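You operate a simulated robot arm through the tools that you are given. There is no shell and no other tool. Be economical: measure what you need, move in short steps, check, and stop when the job is done.

You are at the controls of a simulated two-armed robot. One attempt, no reset.

JOB
Shut the right green drawer. Then put two of the white tags from the green workbench in the brown paper pot. Then switch the teal switch off. Then put one of the yellow cards from the ledge of the grey panel on the brown table. Then take the impatiens on the steel table and put it away on the third shelf from the bottom of the steel rack. Then put the grit shaker on the white counter away on the blue table. Then open the right white drawer, put the red bow from there on the yellow saucer and shut the drawer again. Keep to this order. Set down upright: grit shaker.

The check looks at the end state, three seconds after you hand in, the way a careful person would. Anything else that was tipped, shoved, dropped, spilled or broken makes it a failure.

ROBOT AND FRAMES
Two 7-joint arms with two-finger parallel grippers on one trunk, on a base that drives. Base frame: it is fixed to the floor where the robot stands at the start and does not move with it; the origin is under the middle of the robot, x ahead of it, y to its left, z up. Units: mm, degrees, N and s.
The left shoulder is at the start at [-103, 119, 781], the right one opposite. With the tool pointing down near the work surface each hand reaches from about 140 to 580 mm from the robot's upright axis, wherever it stands, measured 20 degrees to its own side. Places, roughly: blue table [2700, -100, 800]; brown paper pot (24x24x12 cm) [100, 800, 900]; brown table [-5300, -1700, 800]; grit shaker [-4000, -250, 1000]; impatiens [-3750, -2250, 750]; red bow (7x7x3 cm) [-4400, -200, 700]; right green drawer [400, 200, 700]; right white drawer [-4200, -300, 800]; teal switch [3400, -600, 900]; third shelf of the steel rack [-2300, -700, 1000]; white tag [750, 250, 1000]; yellow card (6x2x12 cm) [-800, -2900, 1000]; yellow saucer (9x9x1 cm) [-3100, -2200, 800]. Payload 3.43 kg a hand.
The tool frame of a hand sits at the grasp point between the pads (the TCP): z along the fingers, y along the line on which they close. The tips reach 30 mm beyond it. Largest opening 94 mm; finger width 28, thickness 10; the body of the gripper, 50 by 96 mm, starts 55 mm behind the TCP.
Orientation is told as [roll, pitch, yaw] about the base's x, y, z axes, in that order, counted from this pose: with the fingers straight down and closing along the base's y, the tool's x points along the base's -x, its y along +y and its z along -z.

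CONTROLS
- The arms move only by the tool step_arm. It takes "left_rows", "right_rows" or both (then of equal length, played together; a hand with none holds still); each is a list of rows, each a list of 6 numbers: the shift along the tool's x, y, z in units of 300 mm (1.0 is 300 mm), then the turn, a rotation vector about the tool's x, y, z in units of 180 degrees (1.0 is 180 degrees). In form: [[x, y, z, wx, wy, wz], ...]. A call has 1 to 12 rows; each row is the pose to reach, as a shift and turn from the pose commanded when the call began, along the tool's axes at that moment. "left_jaw" and "right_jaw" are, for a hand that has rows, the closure in counts, from 0 (fully open) to 255 (shut), set as the call begins (left out, the last holds). A call with a number of a shift or a turn outside -1 to 1 is refused whole. Rows are played at 5 a second. More than 50 mm and 8.6 degrees between two rows, or a gripper value outside its range, and nothing of the call is played. A pose out of reach is approached as far as the arm can. The call stops where the force on the tool passes 40 N (or 10 N more than at its start, if that is more) or the arm is blocked; 0.2 s more then pass. The fingers move at their own pace (about 153 mm/s each) and stop on an object; they squeeze with about 39 N. The grip force told is the motor's: it shows also when the fingers shut on nothing. Time passes only in rows, and 0.2 s behind the last, so rows that repeat a pose let the fingers close. The reply holds the time, the measured pose of the TCP, the force on the tool along the base axes, the opening and the grip force, in the units named above and with some noise, with the torque about the TCP (base axes, N m) and any sound that the robot's microphone picked up.
- Cameras (640 x 400 px; columns grow to the right, rows downward): "scene" is now at [16, 39.2, 1479.9]; the picture's right is [0.57, -0.82, 0.00], its down [-0.68, -0.47, -0.56] and it looks along [0.46, 0.32, -0.83] (base axes); focal length 292 px, centre (320, 200). "left" rides on the left gripper at [76, -14, -102] in its tool frame; the picture's right is [0.18, 0.98, 0.00], its down [-0.75, 0.14, -0.64] and it looks along [-0.63, 0.12, 0.77] (tool axes); focal length 243 px, centre (320, 200). "right" rides on the right gripper at [76, 14, -102] in its tool frame; the picture's right is [-0.18, 0.98, 0.00], its down [-0.75, -0.14, -0.64] and it looks along [-0.63, -0.12, 0.77] (tool axes); focal length 243 px, centre (320, 200). There is no depth. A picture from a camera that has moved, and an enlarged one, comes with that camera's place and axes in the base frame and with its lens.
- camera(camera): a new picture of that camera. It takes no simulated time.
- slide_trunk(by): slides the trunk up (or, below 0, down) by that many mm; the arms and the scene camera ride with it, the base frame stays. It gives what a move gives, with no picture.
- roll_base(legs): drives the robot by 1 to 6 legs, each [ahead, left, turn to the left] in mm, mm and degrees, along the robot's own axes; the way and the turn of a leg run together, so that a leg with both is an arc; at most 1500 mm and 180 degrees a leg. The arms and the cameras ride along, it lands a little off, and it stops where it bumps. It gives what a move gives.
- head_to(pan, tilt): turns the head with the scene camera to pan (to the left, within 143 degrees either way) and tilt (down, from -29 to 69), counted from straight ahead of the robot. It gives what a move gives.
- enlarge(camera, box): a new picture of the part [left, top, right, bottom] of that camera's present view, enlarged. It takes no simulated time.
- sign_off(): hands the job in; it is judged then, once.

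Go step by step. Nothing tells you exact positions but the pictures and the camera data: compare them with the known pose of the tool, close in by small moves and look again before you grip or let go. The budget is 483 turns and 230 pictures, counting those below and the enlarged ones. Unless the task says otherwise, let go and move clear before handing in, and close with one line.

The tools are called after "Call:" by a JSON object that holds its "op" and its "data". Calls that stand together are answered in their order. step_arm: Moves the arms, as the interface text tells. Its arguments: {"type":"object","properties":{"left_rows":{"type":"array"},"left_jaw":{"type":"number"},"right_rows":{"type":"array"},"right_jaw":{"type":"number"}},"required":[]} The other tools are called the same way: slide_trunk (by) slides the trunk up or down; roll_base (legs) drives the base; head_to (pan, tilt) turns the head that bears the scene camera; camera (camera) takes a picture; enlarge (camera, box) takes an enlarged picture of a part of a camera's view; sign_off () hands the job in.

At the start:

```text
t: 0.0
left_ee_pos: [242.3, 270.8, 1173.1]
left_orientation: [-0.1, 0.0, 0.0]
left_ft_force: [0.2, -0.7, 0.4]
left_moment: [0.0, 0.0, -0.01]
left_grip_width: 94.0
left_gripper_force: 0.0
right_ee_pos: [296.3, 10.3, 1144.6]
right_orientation: [0.0, 0.0, 0.0]
right_ft_force: [-0.1, 0.0, -0.2]
right_moment: [0.0, 0.04, -0.02]
right_grip_width: 94.1
right_gripper_force: 0.0
trunk travel left (down, up): [-205.0, 131.0]
robot x, y, heading: [-7.5, 0.2, 0.0]
head pan, tilt: [34.7, 55.8]
```

scene: 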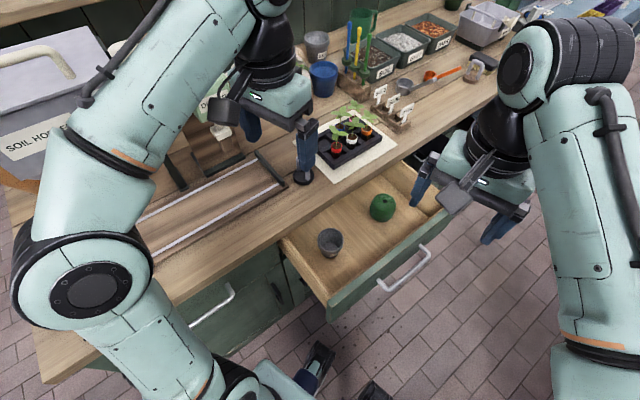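
right: 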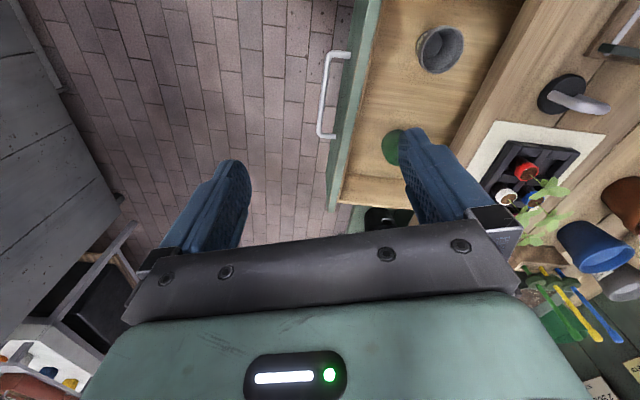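
left: 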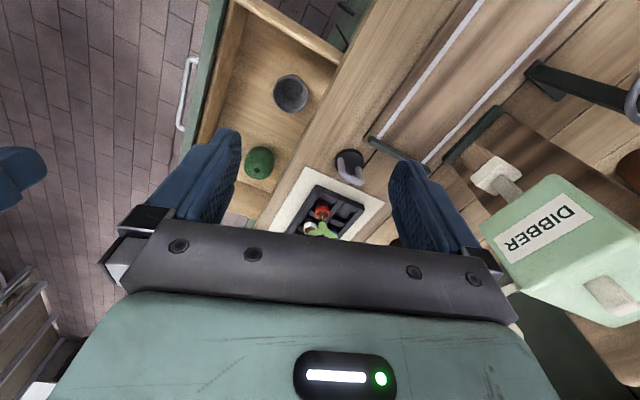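

I see a workbench set obliquely to my left front, with an open drawer holding a pot and a green thing. I take a few overview pictures before moving.

Call:
{"op": "head_to", "data": {"pan": 60, "tilt": 35}}

Call:
{"op": "camera", "data": {"camera": "scene"}}

Call:
{"op": "head_to", "data": {"pan": 10, "tilt": 35}}

Call:
{"op": "camera", "data": {"camera": "scene"}}

```text
t: 0.9
left_ee_pos: [241.9, 271.0, 1174.1]
left_orientation: [0.1, -0.1, 0.0]
left_ft_force: [0.0, 0.1, 0.4]
left_moment: [-0.02, 0.0, 0.0]
left_grip_width: 93.6
left_gripper_force: 0.0
right_ee_pos: [296.4, 10.3, 1144.0]
right_orientation: [0.0, -0.1, 0.0]
right_ft_force: [0.9, -0.4, 0.6]
right_moment: [-0.01, 0.01, 0.0]
right_grip_width: 94.1
right_gripper_force: 0.1
trunk travel left (down, up): [-205.0, 131.0]
robot x, y, heading: [-1.2, -1.1, 0.2]
head pan, tilt: [60.0, 35.0]
```

```text
226 pictures are left
camera scene: at [1.5, 74.8, 1509.0], right [0.87, -0.5, 0.0], down [-0.29, -0.5, -0.82], along [0.41, 0.71, -0.57], focal length 292 px, centre (320, 200)
```

scene: 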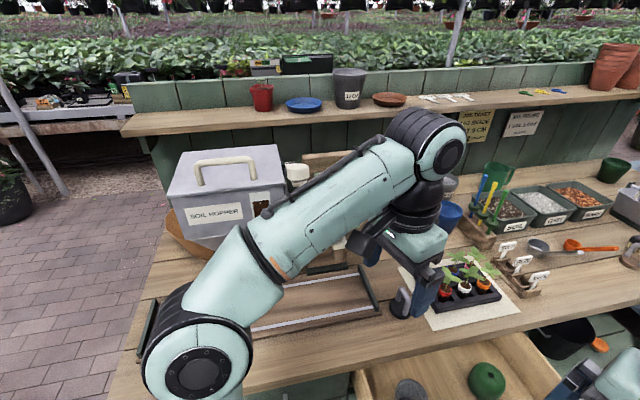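

```text
t: 2.1
left_ee_pos: [242.7, 270.9, 1174.0]
left_orientation: [0.0, 0.0, 0.0]
left_ft_force: [0.2, -0.1, -0.5]
left_moment: [0.0, -0.02, -0.01]
left_grip_width: 94.1
left_gripper_force: 0.0
right_ee_pos: [296.6, 10.0, 1143.2]
right_orientation: [0.1, 0.0, 0.0]
right_ft_force: [0.5, 1.0, 0.1]
right_moment: [0.01, -0.01, -0.04]
right_grip_width: 93.9
right_gripper_force: 0.0
trunk travel left (down, up): [-205.0, 131.0]
robot x, y, heading: [-1.0, 0.1, 0.0]
head pan, tilt: [10.0, 35.0]
```

```text
225 pictures are left
camera scene: at [44.1, 14.0, 1509.0], right [0.17, -0.98, 0.0], down [-0.56, -0.1, -0.82], along [0.81, 0.14, -0.57], focal length 292 px, centre (320, 200)
```

scene: 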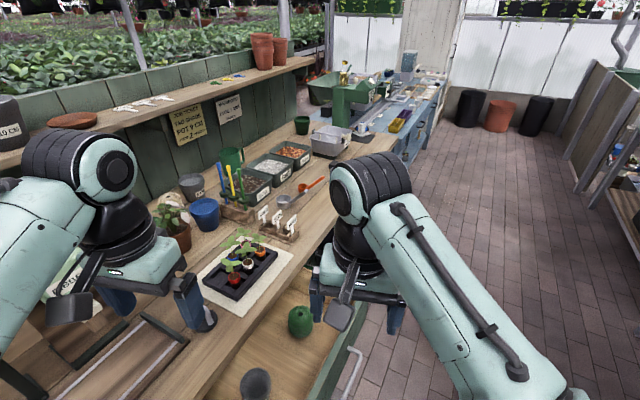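

The tag holder is at about [720,285] and the bench runs roughly 20° to my x axis. I check what is around me on the right and behind before turning.

Call:
{"op": "head_to", "data": {"pan": -60, "tilt": 30}}

Call:
{"op": "camera", "data": {"camera": "scene"}}

Call:
{"op": "head_to", "data": {"pan": -140, "tilt": 30}}

Call:
{"op": "camera", "data": {"camera": "scene"}}

Call:
{"op": "head_to", "data": {"pan": 130, "tilt": 25}}

Call:
{"op": "camera", "data": {"camera": "scene"}}

```text
t: 3.5
left_ee_pos: [243.4, 271.8, 1173.5]
left_orientation: [0.0, 0.0, 0.0]
left_ft_force: [0.4, 0.2, -1.3]
left_moment: [-0.01, 0.0, -0.01]
left_grip_width: 93.9
left_gripper_force: 0.0
right_ee_pos: [296.6, 9.8, 1143.7]
right_orientation: [-0.1, -0.1, -0.1]
right_ft_force: [0.8, 0.7, 0.4]
right_moment: [-0.02, 0.0, 0.01]
right_grip_width: 93.8
right_gripper_force: 0.0
trunk travel left (down, up): [-205.0, 131.0]
robot x, y, heading: [1.0, -2.3, 0.1]
head pan, tilt: [-60.0, 30.0]
```

```text
224 pictures are left
camera scene: at [2.7, -79.7, 1516.8], right [-0.87, -0.5, 0.0], down [-0.25, 0.43, -0.87], along [0.43, -0.75, -0.5], focal length 292 px, centre (320, 200)
```

scene: 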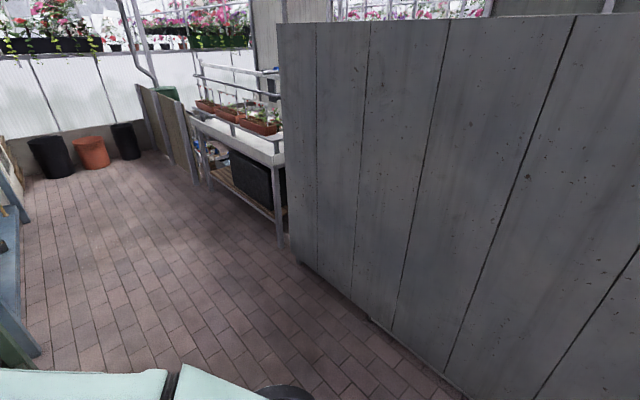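

```text
t: 5.0
left_ee_pos: [241.8, 270.8, 1173.5]
left_orientation: [0.0, 0.0, 0.0]
left_ft_force: [-0.1, 0.9, -0.5]
left_moment: [0.0, -0.01, 0.01]
left_grip_width: 93.6
left_gripper_force: 0.1
right_ee_pos: [296.5, 9.5, 1144.7]
right_orientation: [0.1, -0.1, 0.0]
right_ft_force: [-0.6, -0.9, -0.1]
right_moment: [-0.01, -0.01, 0.03]
right_grip_width: 93.8
right_gripper_force: 0.0
trunk travel left (down, up): [-205.0, 131.0]
robot x, y, heading: [-2.1, 1.3, -0.0]
head pan, tilt: [-140.0, 30.0]
```

```text
223 pictures are left
camera scene: at [-111.9, -59.6, 1516.8], right [-0.64, 0.77, 0.0], down [0.38, 0.32, -0.87], along [-0.66, -0.56, -0.5], focal length 292 px, centre (320, 200)
```

scene: 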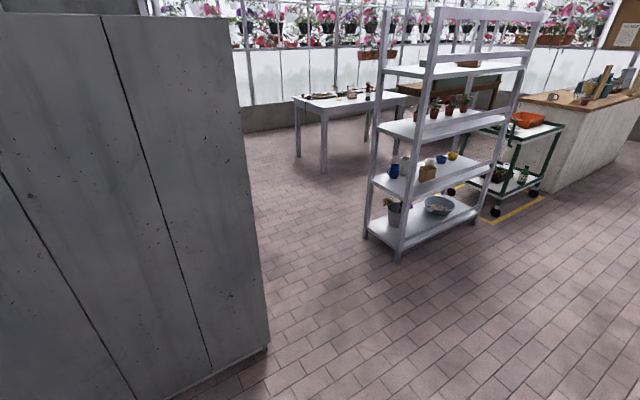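

```text
t: 8.8
left_ee_pos: [241.8, 271.3, 1173.1]
left_orientation: [0.0, 0.0, 0.0]
left_ft_force: [1.0, 0.3, 0.5]
left_moment: [0.0, -0.02, 0.02]
left_grip_width: 94.0
left_gripper_force: 0.0
right_ee_pos: [297.8, 10.1, 1142.2]
right_orientation: [-0.1, 0.0, 0.1]
right_ft_force: [-0.2, 0.7, -0.1]
right_moment: [0.05, -0.01, -0.02]
right_grip_width: 94.1
right_gripper_force: 0.0
trunk travel left (down, up): [-205.0, 131.0]
robot x, y, heading: [5.5, 1.8, -0.1]
head pan, tilt: [130.0, 25.0]
```

```text
222 pictures are left
camera scene: at [-101.8, 69.2, 1524.8], right [0.77, 0.64, 0.0], down [0.27, -0.32, -0.91], along [-0.58, 0.69, -0.42], focal length 292 px, centre (320, 200)
```

scene: 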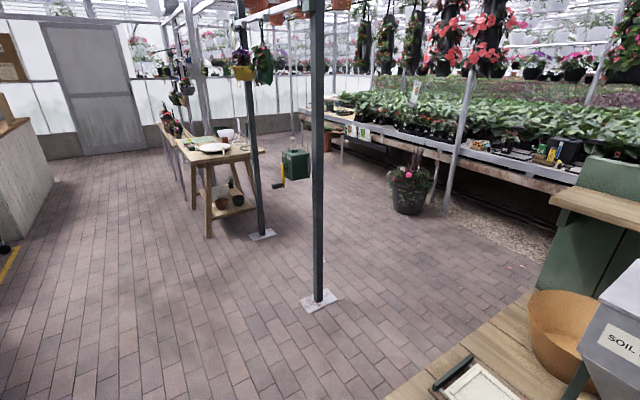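

A tall partition stands about 1 m to my right, the brown pot is beside the soil hopper, and the open drawer reaches close to my base. I look down at the drawer to measure it before pushing it.

Call:
{"op": "head_to", "data": {"pan": 10, "tilt": 66}}

Call:
{"op": "camera", "data": {"camera": "scene"}}

Call:
{"op": "camera", "data": {"camera": "right"}}

```text
t: 10.8
left_ee_pos: [241.8, 271.2, 1172.9]
left_orientation: [0.0, 0.1, 0.0]
left_ft_force: [0.0, 0.6, 0.3]
left_moment: [0.03, 0.0, 0.01]
left_grip_width: 94.0
left_gripper_force: 0.0
right_ee_pos: [298.0, 10.1, 1143.4]
right_orientation: [0.0, 0.0, 0.1]
right_ft_force: [-0.8, 0.6, -1.0]
right_moment: [-0.01, 0.0, 0.01]
right_grip_width: 94.2
right_gripper_force: 0.1
trunk travel left (down, up): [-205.0, 131.0]
robot x, y, heading: [0.6, -0.7, -0.0]
head pan, tilt: [10.0, 66.0]
```

```text
221 pictures are left
camera scene: at [15.9, 9.0, 1468.2], right [0.17, -0.98, 0.0], down [-0.9, -0.16, -0.41], along [0.4, 0.07, -0.91], focal length 292 px, centre (320, 200)
```

scene: 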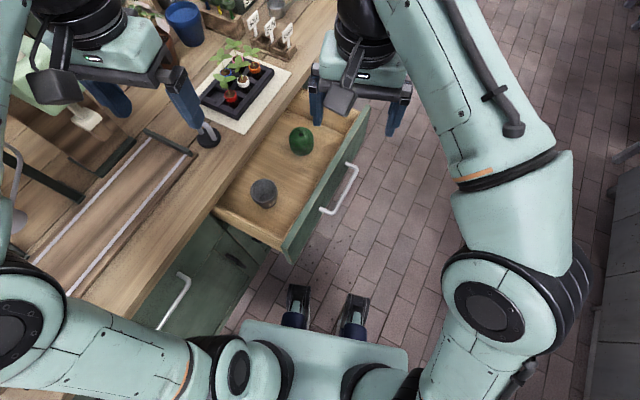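

```text
220 pictures are left
camera right: at [221.7, 23.8, 1245.9], right [0.18, 0.98, 0.0], down [0.75, -0.14, 0.64], along [0.63, -0.12, -0.77], focal length 243 px, centre (320, 200)
```

right: 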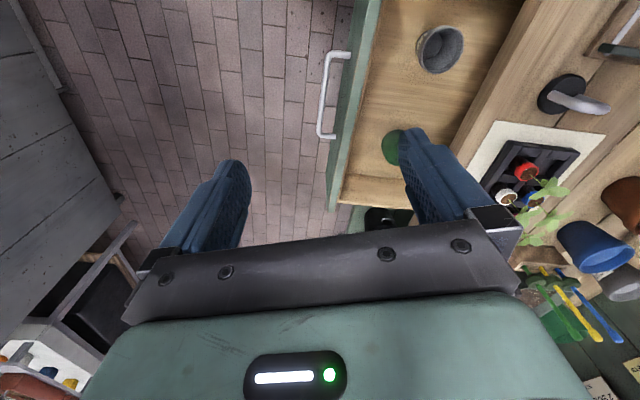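

The handle centre triangulates to about [373,17,755], with the bench running about -17°. I'll park the right arm out to the right, bring the left hand over, and turn it square to the drawer.

Call:
{"op": "step_arm", "data": {"left_rows": [[-0.021, -0.063, 0, 0, 0, -0.045], [-0.043, -0.127, 0, 0, 0, -0.09], [-0.064, -0.19, 0, 0, 0, -0.135], [-0.086, -0.253, 0, 0, 0, -0.18], [-0.107, -0.317, 0, 0, 0, -0.225], [-0.129, -0.38, 0, 0, 0, -0.27], [-0.15, -0.443, 0, 0, 0, -0.315], [-0.172, -0.507, 0, 0, 0, -0.36], [-0.193, -0.57, 0, 0, 0, -0.4056]], "right_rows": [[0.018, -0.096, 0, 0, 0, 0], [0.036, -0.193, 0, 0, 0, 0], [0.053, -0.289, 0, 0, 0, 0], [0.071, -0.385, 0, 0, 0, 0], [0.089, -0.482, 0, 0, 0, 0], [0.107, -0.578, 0, 0, 0, 0], [0.124, -0.674, 0, 0, 0, 0], [0.142, -0.771, 0, 0, 0, 0], [0.16, -0.867, 0, 0, 0, 0]], "left_jaw": 90}}

```text
t: 12.8
left_ee_pos: [301.4, 98.6, 1173.2]
left_orientation: [0.1, -0.1, 73.2]
left_ft_force: [0.3, 0.0, 0.4]
left_moment: [0.02, -0.04, -0.01]
left_grip_width: 60.8
left_gripper_force: 0.0
right_ee_pos: [250.1, -251.4, 1145.6]
right_orientation: [0.0, 0.0, -0.1]
right_ft_force: [1.1, -0.2, -0.1]
right_moment: [-0.02, 0.0, 0.01]
right_grip_width: 94.1
right_gripper_force: 0.1
trunk travel left (down, up): [-205.0, 131.0]
robot x, y, heading: [1.1, 1.1, -0.1]
head pan, tilt: [10.0, 66.0]
```

The arms moved as asked. Next I bring the left hand out in front of the handle, still high.

Call:
{"op": "step_arm", "data": {"left_rows": [[0.1, -0.077, 0, 0, 0, 0], [0.2, -0.154, 0, 0, 0, 0], [0.3, -0.23, 0, 0, 0, 0], [0.407, -0.307, 0, 0, 0, 0]]}}

Call:
{"op": "camera", "data": {"camera": "left"}}

Call:
{"op": "camera", "data": {"camera": "scene"}}

```text
t: 13.8
left_ee_pos: [312.9, -15.2, 1123.3]
left_orientation: [0.0, -0.1, 73.0]
left_ft_force: [-1.0, 0.0, -0.7]
left_moment: [0.05, 0.05, 0.03]
left_grip_width: 60.9
left_gripper_force: 0.0
left hand out of reach, approached as far as the arm can: row 1, 2, 3, 4
right_ee_pos: [249.1, -252.8, 1144.8]
right_orientation: [0.1, 0.0, 0.0]
right_ft_force: [0.4, -0.4, 0.8]
right_moment: [0.03, -0.02, 0.0]
right_grip_width: 94.0
right_gripper_force: 0.0
trunk travel left (down, up): [-205.0, 131.0]
robot x, y, heading: [0.3, 2.4, 0.1]
head pan, tilt: [10.0, 66.0]
```

```text
219 pictures are left
camera left: at [303.8, -92.1, 1224.2], right [-0.99, 0.11, 0.0], down [0.09, 0.76, 0.64], along [0.07, 0.64, -0.77], focal length 243 px, centre (320, 200)
```

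left: 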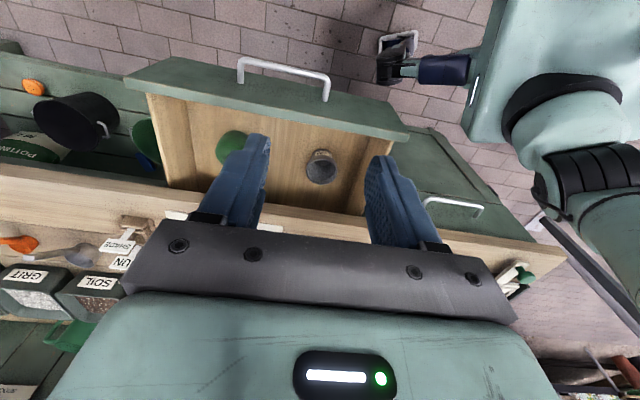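

```text
218 pictures are left
camera scene: at [16.8, 6.1, 1468.1], right [0.17, -0.98, 0.0], down [-0.9, -0.16, -0.41], along [0.4, 0.07, -0.91], focal length 292 px, centre (320, 200)
```

scene: 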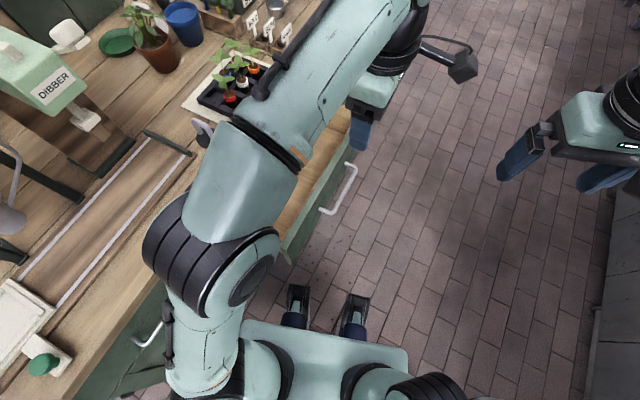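

The left hand hit its reach limit at this height, so I lower it in front of the drawer and check.

Call:
{"op": "step_arm", "data": {"left_rows": [[0, 0, 0.16, 0, 0, 0], [0, 0, 0.32, 0, 0, 0], [0, 0, 0.48, 0, 0, 0], [0, 0, 0.64, 0, 0, 0]]}}

Call:
{"op": "camera", "data": {"camera": "scene"}}

```text
t: 14.8
left_ee_pos: [312.6, -10.2, 928.9]
left_orientation: [-0.1, -0.1, 73.0]
left_ft_force: [-0.4, -0.2, 0.2]
left_moment: [0.04, 0.0, -0.01]
left_grip_width: 60.5
left_gripper_force: 0.1
right_ee_pos: [250.4, -250.7, 1145.7]
right_orientation: [0.0, 0.0, -0.1]
right_ft_force: [1.3, -0.3, -0.2]
right_moment: [-0.01, 0.02, -0.02]
right_grip_width: 93.8
right_gripper_force: 0.0
trunk travel left (down, up): [-205.0, 131.0]
robot x, y, heading: [-3.7, 3.7, 0.1]
head pan, tilt: [10.0, 66.0]
```

```text
217 pictures are left
camera scene: at [16.2, 8.7, 1468.1], right [0.17, -0.98, 0.0], down [-0.9, -0.16, -0.41], along [0.4, 0.07, -0.91], focal length 292 px, centre (320, 200)
```

scene: 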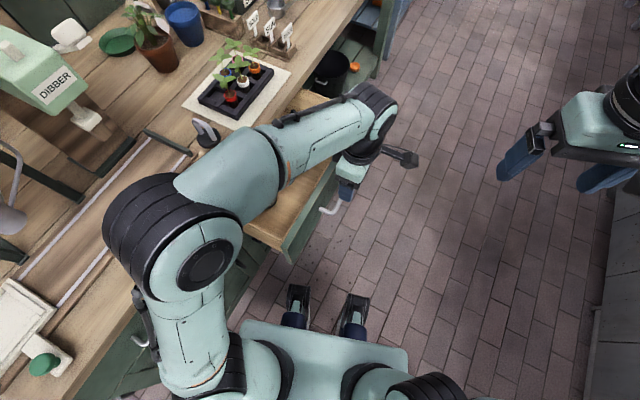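

The hand is now low in front of the drawer. I shift it along the drawer toward the handle's middle and look from the wrist.

Call:
{"op": "step_arm", "data": {"left_rows": [[0.03, -0.08, 0, 0, 0, 0], [0.04, -0.15, 0, 0, 0, 0]]}}

Call:
{"op": "camera", "data": {"camera": "left"}}

```text
t: 15.3
left_ee_pos: [351.6, -32.5, 929.8]
left_orientation: [-0.1, 0.0, 73.1]
left_ft_force: [-0.5, 0.1, -0.1]
left_moment: [-0.01, 0.01, -0.01]
left_grip_width: 60.6
left_gripper_force: 0.0
right_ee_pos: [249.7, -251.3, 1146.2]
right_orientation: [-0.1, 0.0, 0.0]
right_ft_force: [0.1, -0.6, 0.3]
right_moment: [-0.01, 0.02, -0.02]
right_grip_width: 94.1
right_gripper_force: 0.1
trunk travel left (down, up): [-205.0, 131.0]
robot x, y, heading: [2.9, -2.2, 0.1]
head pan, tilt: [10.0, 66.0]
```

```text
216 pictures are left
camera left: at [342.1, -109.0, 1031.4], right [-0.99, 0.11, 0.0], down [0.08, 0.76, 0.64], along [0.07, 0.64, -0.77], focal length 243 px, centre (320, 200)
```

left: 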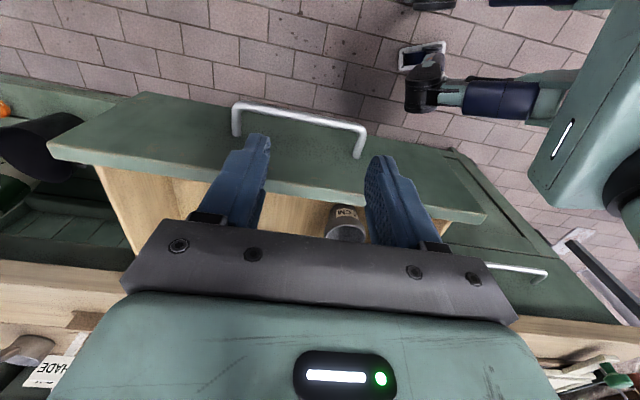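

The handle bar front sits at about 18 mm ahead of my fingers, centred between them. I lower to handle height.

Call:
{"op": "step_arm", "data": {"left_rows": [[0.01, 0, 0.15, 0, 0, 0], [0.01, 0, 0.3, 0, 0, 0], [0.01, 0, 0.45, 0, 0, 0], [0.01, 0, 0.54, 0, 0, 0]]}}

Call:
{"op": "camera", "data": {"camera": "left"}}

Call:
{"op": "camera", "data": {"camera": "scene"}}

```text
t: 16.4
left_ee_pos: [350.5, -36.7, 765.0]
left_orientation: [0.1, 0.1, 73.0]
left_ft_force: [0.3, -1.1, 0.2]
left_moment: [0.0, -0.01, 0.01]
left_grip_width: 60.7
left_gripper_force: 0.0
right_ee_pos: [249.1, -250.7, 1146.4]
right_orientation: [0.0, 0.0, -0.1]
right_ft_force: [0.7, -0.4, -0.5]
right_moment: [0.01, 0.0, -0.04]
right_grip_width: 94.1
right_gripper_force: 0.0
trunk travel left (down, up): [-205.0, 131.0]
robot x, y, heading: [-2.0, -2.6, 0.1]
head pan, tilt: [10.0, 66.0]
```

```text
215 pictures are left
camera left: at [341.1, -114.4, 867.9], right [-0.99, 0.11, 0.0], down [0.09, 0.76, 0.64], along [0.07, 0.64, -0.77], focal length 243 px, centre (320, 200)
```

left: 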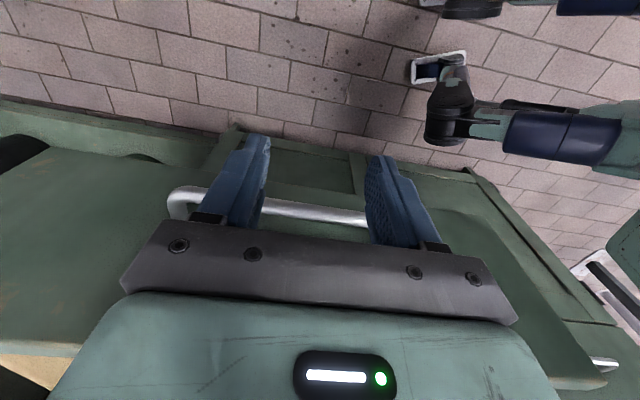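

```text
214 pictures are left
camera scene: at [16.0, 8.9, 1468.1], right [0.17, -0.98, 0.0], down [-0.9, -0.16, -0.41], along [0.4, 0.07, -0.91], focal length 292 px, centre (320, 200)
```

scene: 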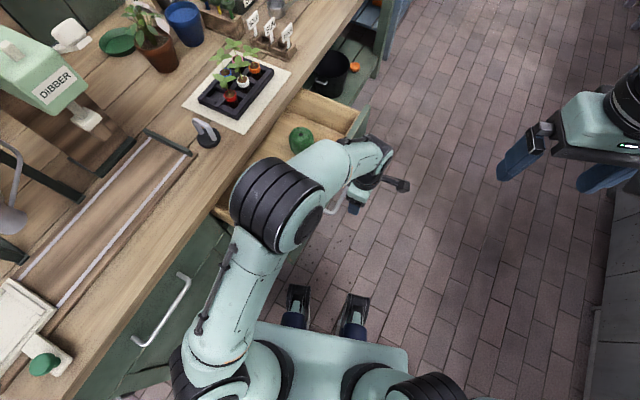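

The fingers stand in front of the handle bar. I push gently 60 mm toward the bench and watch the force and my elbow.

Call:
{"op": "step_arm", "data": {"left_rows": [[-0.04, 0, 0, 0, 0, 0], [-0.08, 0, 0, 0, 0, 0], [-0.12, 0, 0, 0, 0, 0], [-0.16, 0, 0, 0, 0, 0], [-0.2, 0, 0, 0, 0, 0]]}}

Call:
{"op": "camera", "data": {"camera": "scene"}}

```text
t: 17.6
left_ee_pos: [365.4, 22.1, 767.4]
left_orientation: [0.1, 0.0, 73.2]
left_ft_force: [0.1, 0.5, 0.8]
left_moment: [0.0, -0.02, 0.02]
left_grip_width: 60.8
left_gripper_force: 0.1
right_ee_pos: [250.4, -249.7, 1145.6]
right_orientation: [0.1, -0.1, 0.0]
right_ft_force: [0.3, 0.9, 0.7]
right_moment: [-0.03, 0.01, 0.03]
right_grip_width: 93.8
right_gripper_force: 0.1
trunk travel left (down, up): [-205.0, 131.0]
robot x, y, heading: [-0.8, -0.8, -0.0]
head pan, tilt: [10.0, 66.0]
```

```text
213 pictures are left
camera scene: at [16.0, 9.3, 1468.1], right [0.17, -0.98, 0.0], down [-0.9, -0.16, -0.41], along [0.4, 0.07, -0.91], focal length 292 px, centre (320, 200)
```

scene: 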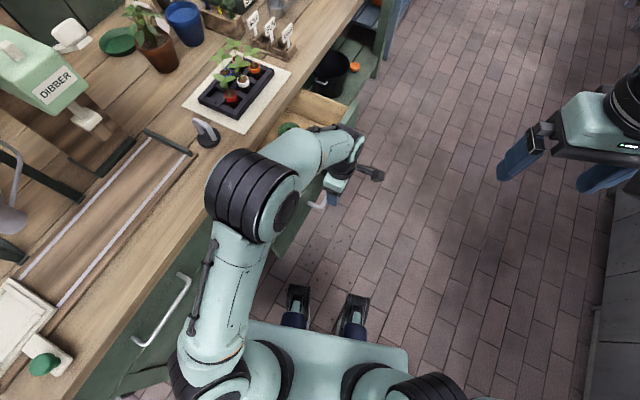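

The drawer is moving in freely with almost no force. I push another 60 mm.

Call:
{"op": "step_arm", "data": {"left_rows": [[-0.04, 0, 0, 0, 0, 0], [-0.08, 0, 0, 0, 0, 0], [-0.12, 0, 0, 0, 0, 0], [-0.16, 0, 0, 0, 0, 0], [-0.2, 0, 0, 0, 0, 0]]}}

Call:
{"op": "camera", "data": {"camera": "scene"}}

Call:
{"op": "camera", "data": {"camera": "left"}}

```text
t: 18.8
left_ee_pos: [384.0, 76.8, 767.7]
left_orientation: [0.1, 0.0, 73.1]
left_ft_force: [-0.1, 0.4, 0.8]
left_moment: [0.0, -0.02, -0.01]
left_grip_width: 60.9
left_gripper_force: 0.1
right_ee_pos: [249.6, -250.0, 1146.7]
right_orientation: [-0.1, 0.0, 0.0]
right_ft_force: [-0.3, 0.1, 0.8]
right_moment: [-0.02, 0.0, 0.01]
right_grip_width: 94.2
right_gripper_force: 0.0
trunk travel left (down, up): [-205.0, 131.0]
robot x, y, heading: [-1.4, 2.7, -0.3]
head pan, tilt: [10.0, 66.0]
```

```text
212 pictures are left
camera scene: at [16.0, 9.3, 1468.1], right [0.17, -0.98, 0.0], down [-0.9, -0.16, -0.41], along [0.4, 0.07, -0.91], focal length 292 px, centre (320, 200)
```

scene: 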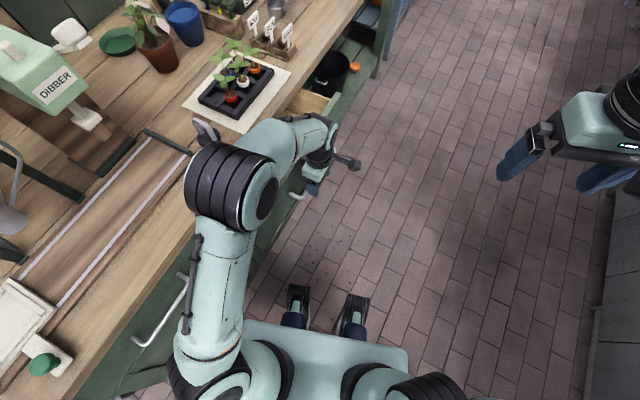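

```text
211 pictures are left
camera left: at [375.3, 0.7, 870.5], right [-0.99, 0.11, 0.0], down [0.08, 0.76, 0.64], along [0.07, 0.64, -0.77], focal length 243 px, centre (320, 200)
```

left: 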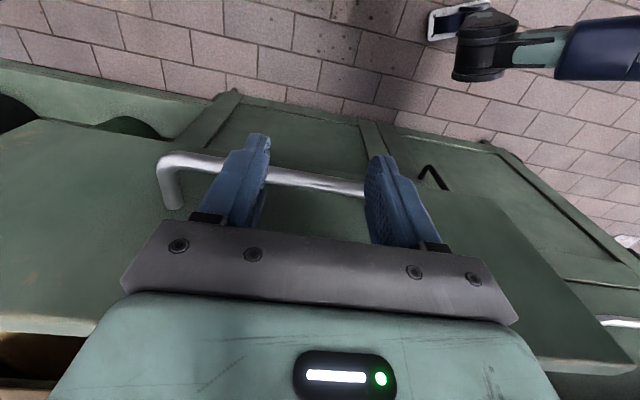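

Still moving freely. Another push of 60 mm.

Call:
{"op": "step_arm", "data": {"left_rows": [[-0.04, 0, 0, 0, 0, 0], [-0.08, 0, 0, 0, 0, 0], [-0.12, 0, 0, 0, 0, 0], [-0.16, 0, 0, 0, 0, 0], [-0.2, 0, 0, 0, 0, 0]]}}

Call:
{"op": "camera", "data": {"camera": "scene"}}

Call:
{"op": "camera", "data": {"camera": "left"}}

```text
t: 19.9
left_ee_pos: [401.3, 135.0, 768.7]
left_orientation: [0.0, 0.0, 73.1]
left_ft_force: [-0.7, 0.1, 0.6]
left_moment: [-0.01, -0.01, -0.03]
left_grip_width: 60.8
left_gripper_force: 0.0
right_ee_pos: [249.3, -250.0, 1146.5]
right_orientation: [0.1, 0.0, 0.0]
right_ft_force: [0.2, -0.5, 0.1]
right_moment: [-0.04, 0.0, 0.0]
right_grip_width: 94.3
right_gripper_force: 0.0
trunk travel left (down, up): [-205.0, 131.0]
robot x, y, heading: [1.1, 1.7, -0.1]
head pan, tilt: [10.0, 66.0]
```

```text
210 pictures are left
camera scene: at [16.0, 9.3, 1468.1], right [0.17, -0.98, 0.0], down [-0.9, -0.16, -0.41], along [0.4, 0.07, -0.91], focal length 292 px, centre (320, 200)
```

scene: 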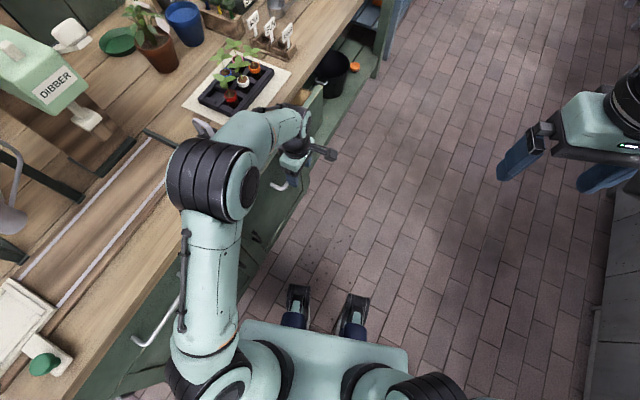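

```text
209 pictures are left
camera left: at [392.6, 58.8, 870.7], right [-0.99, 0.11, 0.0], down [0.08, 0.76, 0.64], along [0.07, 0.64, -0.77], focal length 243 px, centre (320, 200)
```

left: 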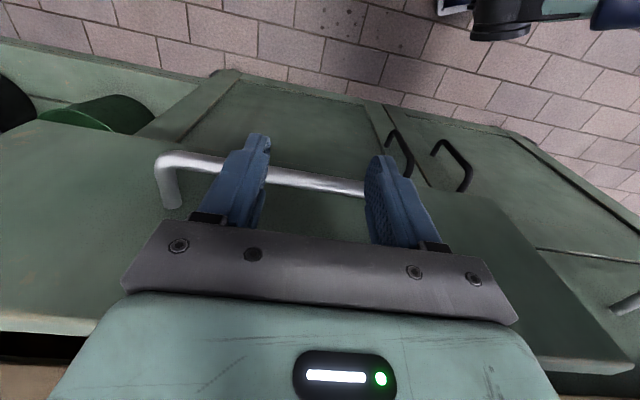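

The drawer is nearly in. I push the last part in small steps until it stops.

Call:
{"op": "step_arm", "data": {"left_rows": [[-0.03, 0, 0, 0, 0, 0], [-0.06, 0, 0, 0, 0, 0], [-0.09, 0, 0, 0, 0, 0], [-0.12, 0, 0, 0, 0, 0], [-0.15, 0, 0, 0, 0, 0]]}}

Call:
{"op": "camera", "data": {"camera": "scene"}}

Call:
{"op": "camera", "data": {"camera": "left"}}

```text
t: 21.1
left_ee_pos: [413.5, 177.9, 768.1]
left_orientation: [-0.1, 0.1, 72.9]
left_ft_force: [-0.1, 0.0, 0.9]
left_moment: [0.0, -0.04, 0.01]
left_grip_width: 60.8
left_gripper_force: 0.1
right_ee_pos: [249.5, -250.5, 1145.6]
right_orientation: [-0.1, 0.0, 0.0]
right_ft_force: [0.2, 0.6, 0.8]
right_moment: [0.01, 0.01, 0.01]
right_grip_width: 93.9
right_gripper_force: 0.0
trunk travel left (down, up): [-205.0, 131.0]
robot x, y, heading: [1.0, 0.9, 0.0]
head pan, tilt: [10.0, 66.0]
```

```text
208 pictures are left
camera scene: at [15.9, 9.1, 1468.1], right [0.17, -0.98, 0.0], down [-0.9, -0.16, -0.41], along [0.4, 0.07, -0.91], focal length 292 px, centre (320, 200)
```

scene: 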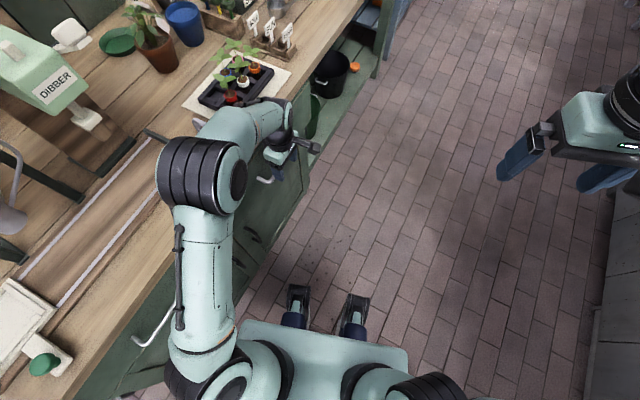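

```text
207 pictures are left
camera left: at [404.9, 101.3, 870.2], right [-0.99, 0.11, 0.0], down [0.08, 0.76, 0.64], along [0.07, 0.64, -0.77], focal length 243 px, centre (320, 200)
```

left: 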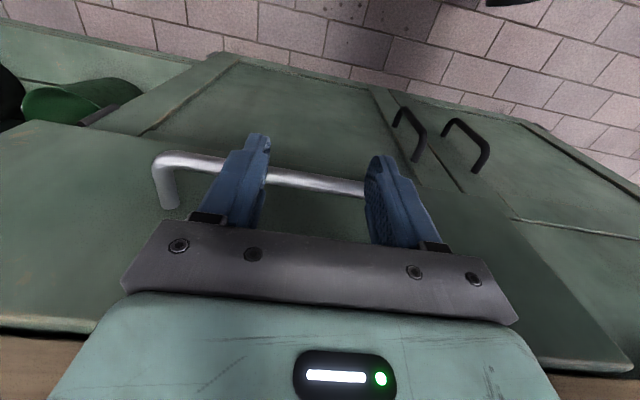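

Still no stop felt. I keep pushing in small steps.

Call:
{"op": "step_arm", "data": {"left_rows": [[-0.02, 0, 0, 0, 0, 0], [-0.04, 0, 0, 0, 0, 0], [-0.06, 0, 0, 0, 0, 0], [-0.08, 0, 0, 0, 0, 0]]}}

Call:
{"op": "camera", "data": {"camera": "left"}}

```text
t: 22.1
left_ee_pos: [419.7, 197.9, 767.3]
left_orientation: [0.0, 0.1, 72.8]
left_ft_force: [-4.8, -9.0, 2.1]
left_moment: [0.91, -0.49, -0.1]
left_grip_width: 61.1
left_gripper_force: 0.1
right_ee_pos: [248.0, -252.0, 1145.6]
right_orientation: [0.0, 0.0, 0.1]
right_ft_force: [-0.2, -0.3, 0.1]
right_moment: [0.0, 0.0, 0.0]
right_grip_width: 93.8
right_gripper_force: 0.0
trunk travel left (down, up): [-205.0, 131.0]
robot x, y, heading: [2.0, -0.5, -0.1]
head pan, tilt: [10.0, 66.0]
```

```text
206 pictures are left
camera left: at [410.9, 121.0, 870.3], right [-0.99, 0.11, 0.0], down [0.09, 0.76, 0.64], along [0.07, 0.64, -0.77], focal length 243 px, centre (320, 200)
```

left: 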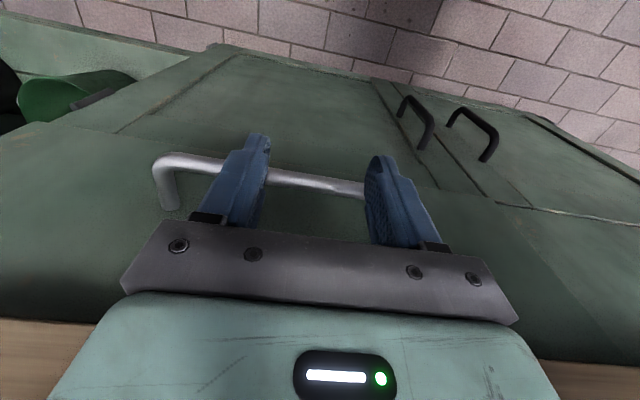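

The moment shows the contact is about 100 mm above the TCP: the gripper body met the bench edge. I back off, tilt the fingers so the tips lead by 24°, and check the drawer.

Call:
{"op": "step_arm", "data": {"left_rows": [[0.05, 0, 0, 0, 0, 0], [0.1, 0, 0, 0, -0.045, 0], [0.13, 0, 0, 0, -0.09, 0], [0.13, 0, 0, 0, -0.135, 0]]}}

Call:
{"op": "camera", "data": {"camera": "left"}}

Call:
{"op": "camera", "data": {"camera": "scene"}}

```text
t: 23.1
left_ee_pos: [410.4, 162.4, 769.0]
left_orientation: [0.0, -24.6, 73.2]
left_ft_force: [-1.2, -0.7, 0.0]
left_moment: [-0.02, 0.05, -0.03]
left_grip_width: 61.0
left_gripper_force: 0.0
right_ee_pos: [249.6, -252.3, 1144.6]
right_orientation: [-0.1, 0.0, 0.0]
right_ft_force: [-0.2, 0.5, -0.4]
right_moment: [0.02, -0.01, 0.02]
right_grip_width: 93.8
right_gripper_force: 0.1
trunk travel left (down, up): [-205.0, 131.0]
robot x, y, heading: [-0.9, 2.7, -0.1]
head pan, tilt: [10.0, 66.0]
```

```text
205 pictures are left
camera left: at [390.9, 51.1, 830.2], right [-0.99, 0.13, -0.08], down [-0.01, 0.44, 0.9], along [0.15, 0.89, -0.44], focal length 243 px, centre (320, 200)
```

left: 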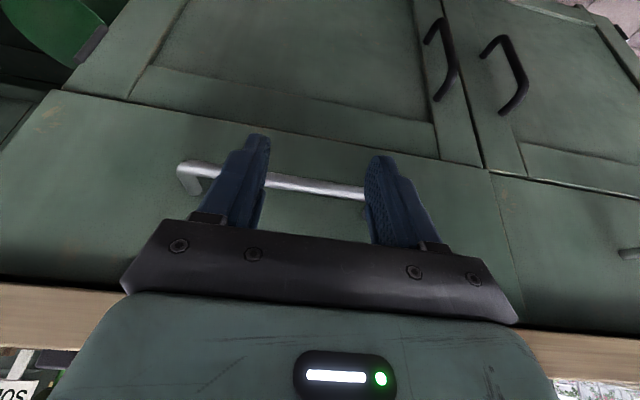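

```text
204 pictures are left
camera scene: at [15.8, 8.1, 1468.1], right [0.17, -0.98, 0.0], down [-0.9, -0.16, -0.41], along [0.4, 0.07, -0.91], focal length 292 px, centre (320, 200)
```

scene: 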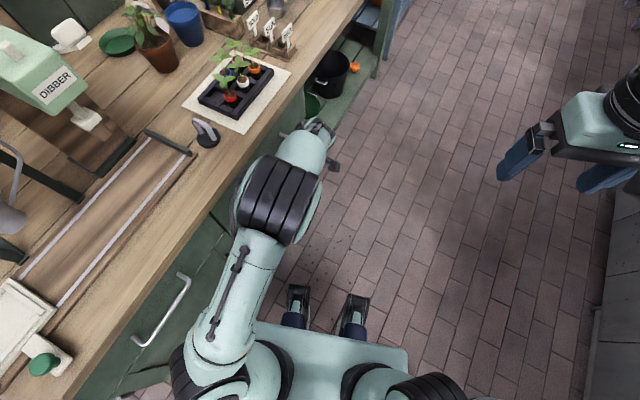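

The drawer now looks nearly flush. I push the tips in along the bench normal until they stop.

Call:
{"op": "step_arm", "data": {"left_rows": [[-0.03, 0, 0.0135, 0, 0, 0], [-0.06, 0, 0.027, 0, 0, 0], [-0.09, 0, 0.04, 0, 0, 0], [-0.12, 0, 0.054, 0, 0, 0], [-0.15, 0, 0.068, 0, 0, 0], [-0.18, 0, 0.081, 0, 0, 0]]}}

Call:
{"op": "camera", "data": {"camera": "left"}}

```text
t: 24.6
left_ee_pos: [426.9, 209.9, 770.8]
left_orientation: [-0.3, -24.0, 72.9]
left_ft_force: [-10.5, -32.9, 13.4]
left_moment: [-0.56, 0.74, 1.37]
left_grip_width: 61.3
left_gripper_force: 0.1
right_ee_pos: [246.0, -254.7, 1146.6]
right_orientation: [0.2, -0.2, 0.0]
right_ft_force: [-0.3, 0.4, 0.1]
right_moment: [0.03, -0.01, 0.03]
right_grip_width: 93.8
right_gripper_force: 0.0
trunk travel left (down, up): [-205.0, 131.0]
robot x, y, heading: [1.2, -1.8, -0.2]
head pan, tilt: [10.0, 66.0]
```

```text
203 pictures are left
camera left: at [407.1, 99.7, 832.8], right [-0.99, 0.13, -0.08], down [-0.01, 0.45, 0.89], along [0.15, 0.88, -0.44], focal length 243 px, centre (320, 200)
```

left: 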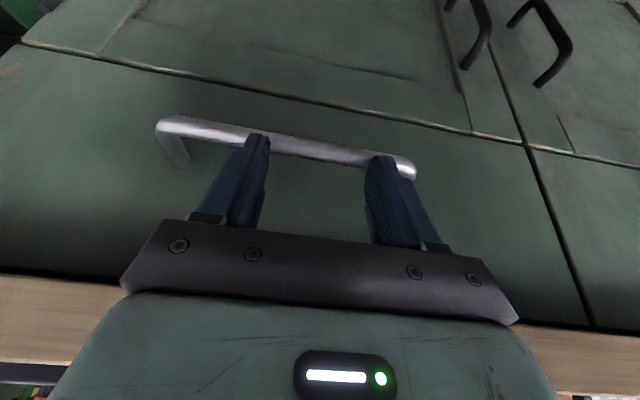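

About 34 N at the tips with the drawer face flush with its neighbour: it is shut. I back off, straighten the hand and check.

Call:
{"op": "step_arm", "data": {"left_rows": [[0.06, 0, -0.027, 0, 0, 0], [0.15, 0, -0.068, 0, 0.045, 0], [0.25, 0, -0.11, 0, 0.09, 0], [0.3, 0, -0.135, 0, 0.135, 0]]}}

Call:
{"op": "camera", "data": {"camera": "left"}}

```text
t: 25.3
left_ee_pos: [408.8, 157.4, 772.4]
left_orientation: [-0.2, -11.6, 73.0]
left_ft_force: [-3.8, 0.4, 20.7]
left_moment: [0.31, 0.83, -0.18]
left_grip_width: 62.7
left_gripper_force: 2.4
right_ee_pos: [248.6, -250.6, 1145.8]
right_orientation: [0.0, -0.1, 0.1]
right_ft_force: [0.6, -0.6, 0.2]
right_moment: [0.04, -0.03, 0.0]
right_grip_width: 94.1
right_gripper_force: 0.0
trunk travel left (down, up): [-205.0, 131.0]
robot x, y, heading: [0.8, -2.7, 0.1]
head pan, tilt: [10.0, 66.0]
stopped in row 3 (left hand): the force on the tool passed its limit at 52 N (the readings are from after the stop); the commanded pose is now the measured one
```

```text
202 pictures are left
camera left: at [393.9, 62.2, 856.7], right [-0.99, 0.12, -0.04], down [0.04, 0.62, 0.78], along [0.12, 0.77, -0.62], focal length 243 px, centre (320, 200)
```

left: 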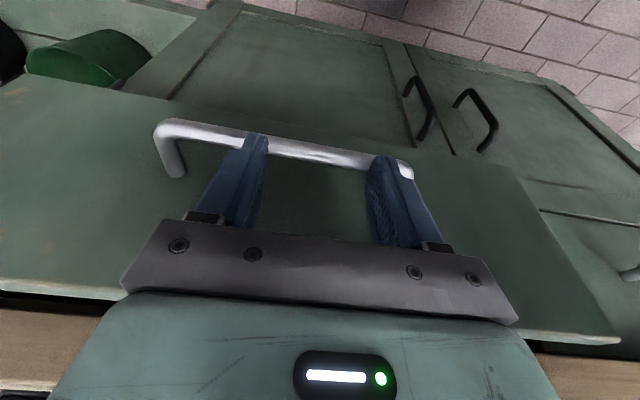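

The tips had slipped over the bar and hooked it, pulling the drawer back out about 45 mm. I lift straight up to unhook.

Call:
{"op": "step_arm", "data": {"left_rows": [[-0.02, 0, -0.07, 0, 0, 0], [-0.03, 0, -0.14, 0, 0, 0], [-0.04, 0, -0.2, 0, 0, 0]]}}

Call:
{"op": "camera", "data": {"camera": "left"}}

```text
t: 26.1
left_ee_pos: [409.9, 156.7, 831.9]
left_orientation: [-0.2, -11.5, 73.0]
left_ft_force: [0.7, 0.5, 0.5]
left_moment: [-0.01, -0.03, 0.03]
left_grip_width: 60.7
left_gripper_force: 0.0
right_ee_pos: [249.2, -251.3, 1146.2]
right_orientation: [-0.1, 0.0, -0.1]
right_ft_force: [0.5, -0.5, 0.4]
right_moment: [0.0, -0.01, -0.01]
right_grip_width: 93.9
right_gripper_force: 0.0
trunk travel left (down, up): [-205.0, 131.0]
robot x, y, heading: [-1.3, -0.3, -0.2]
head pan, tilt: [10.0, 66.0]
```

```text
201 pictures are left
camera left: at [395.2, 61.4, 916.5], right [-0.99, 0.12, -0.04], down [0.04, 0.63, 0.78], along [0.11, 0.77, -0.63], focal length 243 px, centre (320, 200)
```

left: 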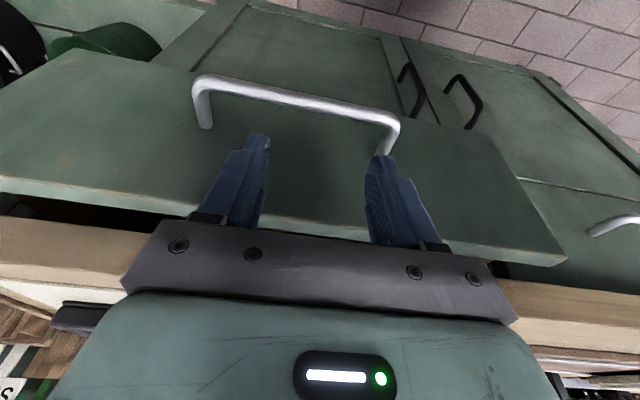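

The hand is free. I back off, go lower with the tips leading, so the bar meets the fingers well above the tips.

Call:
{"op": "step_arm", "data": {"left_rows": [[0.12, 0, -0.025, 0, 0, 0], [0.265, 0, -0.05, 0, 0, 0], [0.3, 0, 0.09, 0, -0.035, 0], [0.323, 0, 0.234, 0, -0.07, 0]]}}

Call:
{"op": "camera", "data": {"camera": "left"}}

```text
t: 27.1
left_ee_pos: [385.7, 75.9, 743.1]
left_orientation: [-0.2, -24.3, 73.1]
left_ft_force: [-0.2, -0.1, -0.8]
left_moment: [-0.02, 0.02, 0.01]
left_grip_width: 60.9
left_gripper_force: 0.1
right_ee_pos: [249.5, -251.3, 1146.6]
right_orientation: [0.0, 0.0, -0.1]
right_ft_force: [0.3, 0.0, -0.2]
right_moment: [0.03, -0.02, 0.01]
right_grip_width: 94.2
right_gripper_force: 0.1
trunk travel left (down, up): [-205.0, 131.0]
robot x, y, heading: [1.8, -1.4, 0.1]
head pan, tilt: [10.0, 66.0]
```

```text
200 pictures are left
camera left: at [366.7, -34.6, 805.4], right [-0.99, 0.13, -0.08], down [-0.01, 0.45, 0.89], along [0.15, 0.89, -0.44], focal length 243 px, centre (320, 200)
```

left: 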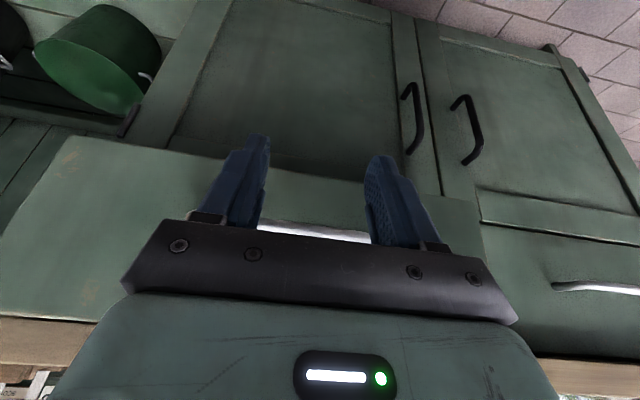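

The bar is now at TCP level. I push in until it stops.

Call:
{"op": "step_arm", "data": {"left_rows": [[-0.05, 0, 0.0222, 0, 0, 0], [-0.1, 0, 0.0445, 0, 0, 0], [-0.15, 0, 0.0667, 0, 0, 0], [-0.2, 0, 0.089, 0, 0, 0], [-0.24, 0, 0.1068, 0, 0, 0], [-0.28, 0, 0.1246, 0, 0, 0], [-0.32, 0, 0.1424, 0, 0, 0], [-0.36, 0, 0.16, 0, 0, 0]]}}

Call:
{"op": "camera", "data": {"camera": "left"}}

```text
t: 28.9
left_ee_pos: [419.5, 192.8, 745.1]
left_orientation: [-0.3, -24.3, 73.0]
left_ft_force: [0.0, 0.9, -0.1]
left_moment: [-0.01, 0.05, -0.01]
left_grip_width: 60.9
left_gripper_force: 0.0
right_ee_pos: [248.7, -250.8, 1147.3]
right_orientation: [0.0, 0.0, 0.0]
right_ft_force: [0.6, 0.2, 0.1]
right_moment: [-0.03, 0.0, -0.03]
right_grip_width: 94.0
right_gripper_force: 0.0
trunk travel left (down, up): [-205.0, 131.0]
robot x, y, heading: [2.8, 1.0, 0.0]
head pan, tilt: [10.0, 66.0]
```

```text
199 pictures are left
camera left: at [400.3, 81.2, 807.5], right [-0.99, 0.13, -0.08], down [-0.01, 0.45, 0.89], along [0.15, 0.89, -0.44], focal length 243 px, centre (320, 200)
```

left: 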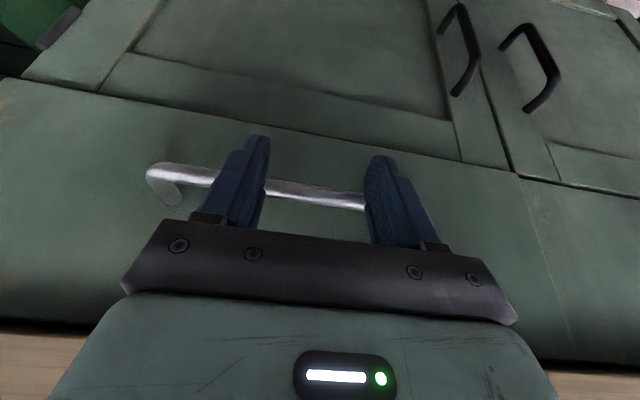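

Nearly there, no resistance yet; I continue a few more small steps.

Call:
{"op": "step_arm", "data": {"left_rows": [[-0.03, 0, 0.0133, 0, 0, 0], [-0.06, 0, 0.0267, 0, 0, 0], [-0.09, 0, 0.04, 0, 0, 0], [-0.12, 0, 0.0534, 0, 0, 0]]}}

Call:
{"op": "camera", "data": {"camera": "left"}}

```text
t: 29.6
left_ee_pos: [423.7, 199.5, 742.2]
left_orientation: [-0.1, -23.1, 72.5]
left_ft_force: [-2.9, -8.2, 0.3]
left_moment: [-0.09, 0.01, 0.29]
left_grip_width: 61.3
left_gripper_force: 0.1
right_ee_pos: [249.5, -251.6, 1146.4]
right_orientation: [0.1, 0.0, 0.0]
right_ft_force: [-0.1, 0.5, 0.4]
right_moment: [-0.04, -0.01, 0.02]
right_grip_width: 94.2
right_gripper_force: 0.1
trunk travel left (down, up): [-205.0, 131.0]
robot x, y, heading: [0.7, -0.1, -0.2]
head pan, tilt: [10.0, 66.0]
stopped in row 3 (left hand): the force on the tool passed its limit at 47 N (the readings are from after the stop); the commanded pose is now the measured one
```

```text
198 pictures are left
camera left: at [404.1, 90.6, 805.9], right [-0.99, 0.14, -0.07], down [0.0, 0.46, 0.89], along [0.15, 0.88, -0.46], focal length 243 px, centre (320, 200)
```

left: 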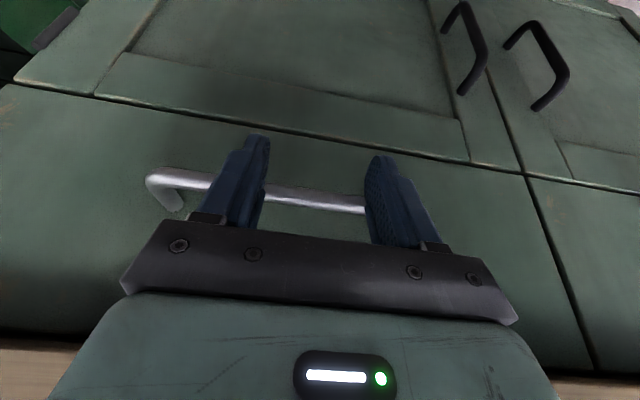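

Stopped at 47 N with contact on the bar; the seams line up, so it is shut. I back straight out this time and check.

Call:
{"op": "step_arm", "data": {"left_rows": [[0.05, 0, -0.022, 0, 0, 0], [0.13, 0, -0.057, 0, 0, 0], [0.25, 0, -0.11, 0, 0, 0], [0.38, 0, -0.167, 0, 0, 0]]}}

Call:
{"op": "camera", "data": {"camera": "left"}}

```text
t: 30.6
left_ee_pos: [386.8, 82.6, 742.7]
left_orientation: [-0.1, -23.3, 72.6]
left_ft_force: [0.9, -0.2, 1.1]
left_moment: [-0.01, -0.02, 0.03]
left_grip_width: 60.7
left_gripper_force: 0.1
right_ee_pos: [247.9, -251.4, 1146.2]
right_orientation: [0.0, 0.0, -0.1]
right_ft_force: [-0.1, -0.7, 0.6]
right_moment: [-0.01, 0.01, 0.03]
right_grip_width: 94.1
right_gripper_force: 0.0
trunk travel left (down, up): [-205.0, 131.0]
robot x, y, heading: [-0.8, -0.3, -0.0]
head pan, tilt: [10.0, 66.0]
```

```text
197 pictures are left
camera left: at [367.1, -27.2, 807.4], right [-0.99, 0.13, -0.08], down [-0.01, 0.46, 0.89], along [0.15, 0.88, -0.45], focal length 243 px, centre (320, 200)
```

left: 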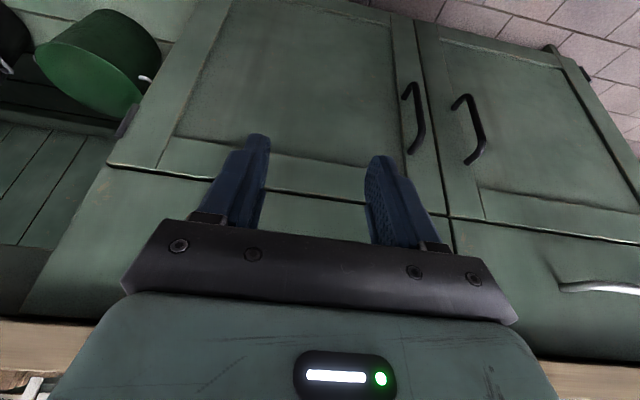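

The drawer is shut. Now I raise the left arm and straighten it, then square the robot to the bench for the tags.

Call:
{"op": "step_arm", "data": {"left_rows": [[-0.05, 0, -0.13, 0, 0, 0], [-0.1, 0, -0.26, 0, 0, 0], [-0.16, 0, -0.39, 0, 0.02, 0], [-0.22, 0, -0.52, 0, 0.05, 0], [-0.28, 0, -0.65, 0, 0.08, 0], [-0.34, 0, -0.78, 0, 0.11, 0], [-0.39, 0, -0.91, 0, 0.129, 0]]}}

Call:
{"op": "camera", "data": {"camera": "scene"}}

```text
t: 32.2
left_ee_pos: [384.0, 83.6, 1039.1]
left_orientation: [-0.1, 0.0, 72.6]
left_ft_force: [0.0, 0.3, -0.5]
left_moment: [0.02, -0.02, 0.01]
left_grip_width: 60.8
left_gripper_force: 0.0
right_ee_pos: [248.5, -251.5, 1146.5]
right_orientation: [0.1, 0.0, 0.1]
right_ft_force: [0.8, 1.4, 0.2]
right_moment: [-0.02, 0.01, 0.0]
right_grip_width: 94.2
right_gripper_force: 0.1
trunk travel left (down, up): [-205.0, 131.0]
robot x, y, heading: [3.3, 0.9, 0.1]
head pan, tilt: [10.0, 66.0]
```

```text
196 pictures are left
camera scene: at [15.7, 8.7, 1468.1], right [0.17, -0.98, 0.0], down [-0.9, -0.16, -0.41], along [0.4, 0.07, -0.91], focal length 292 px, centre (320, 200)
```

scene: 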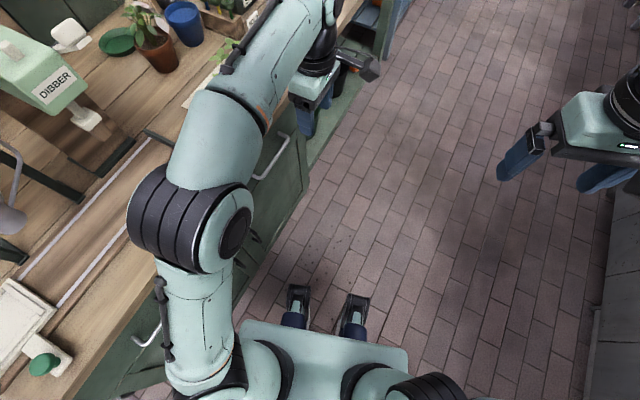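

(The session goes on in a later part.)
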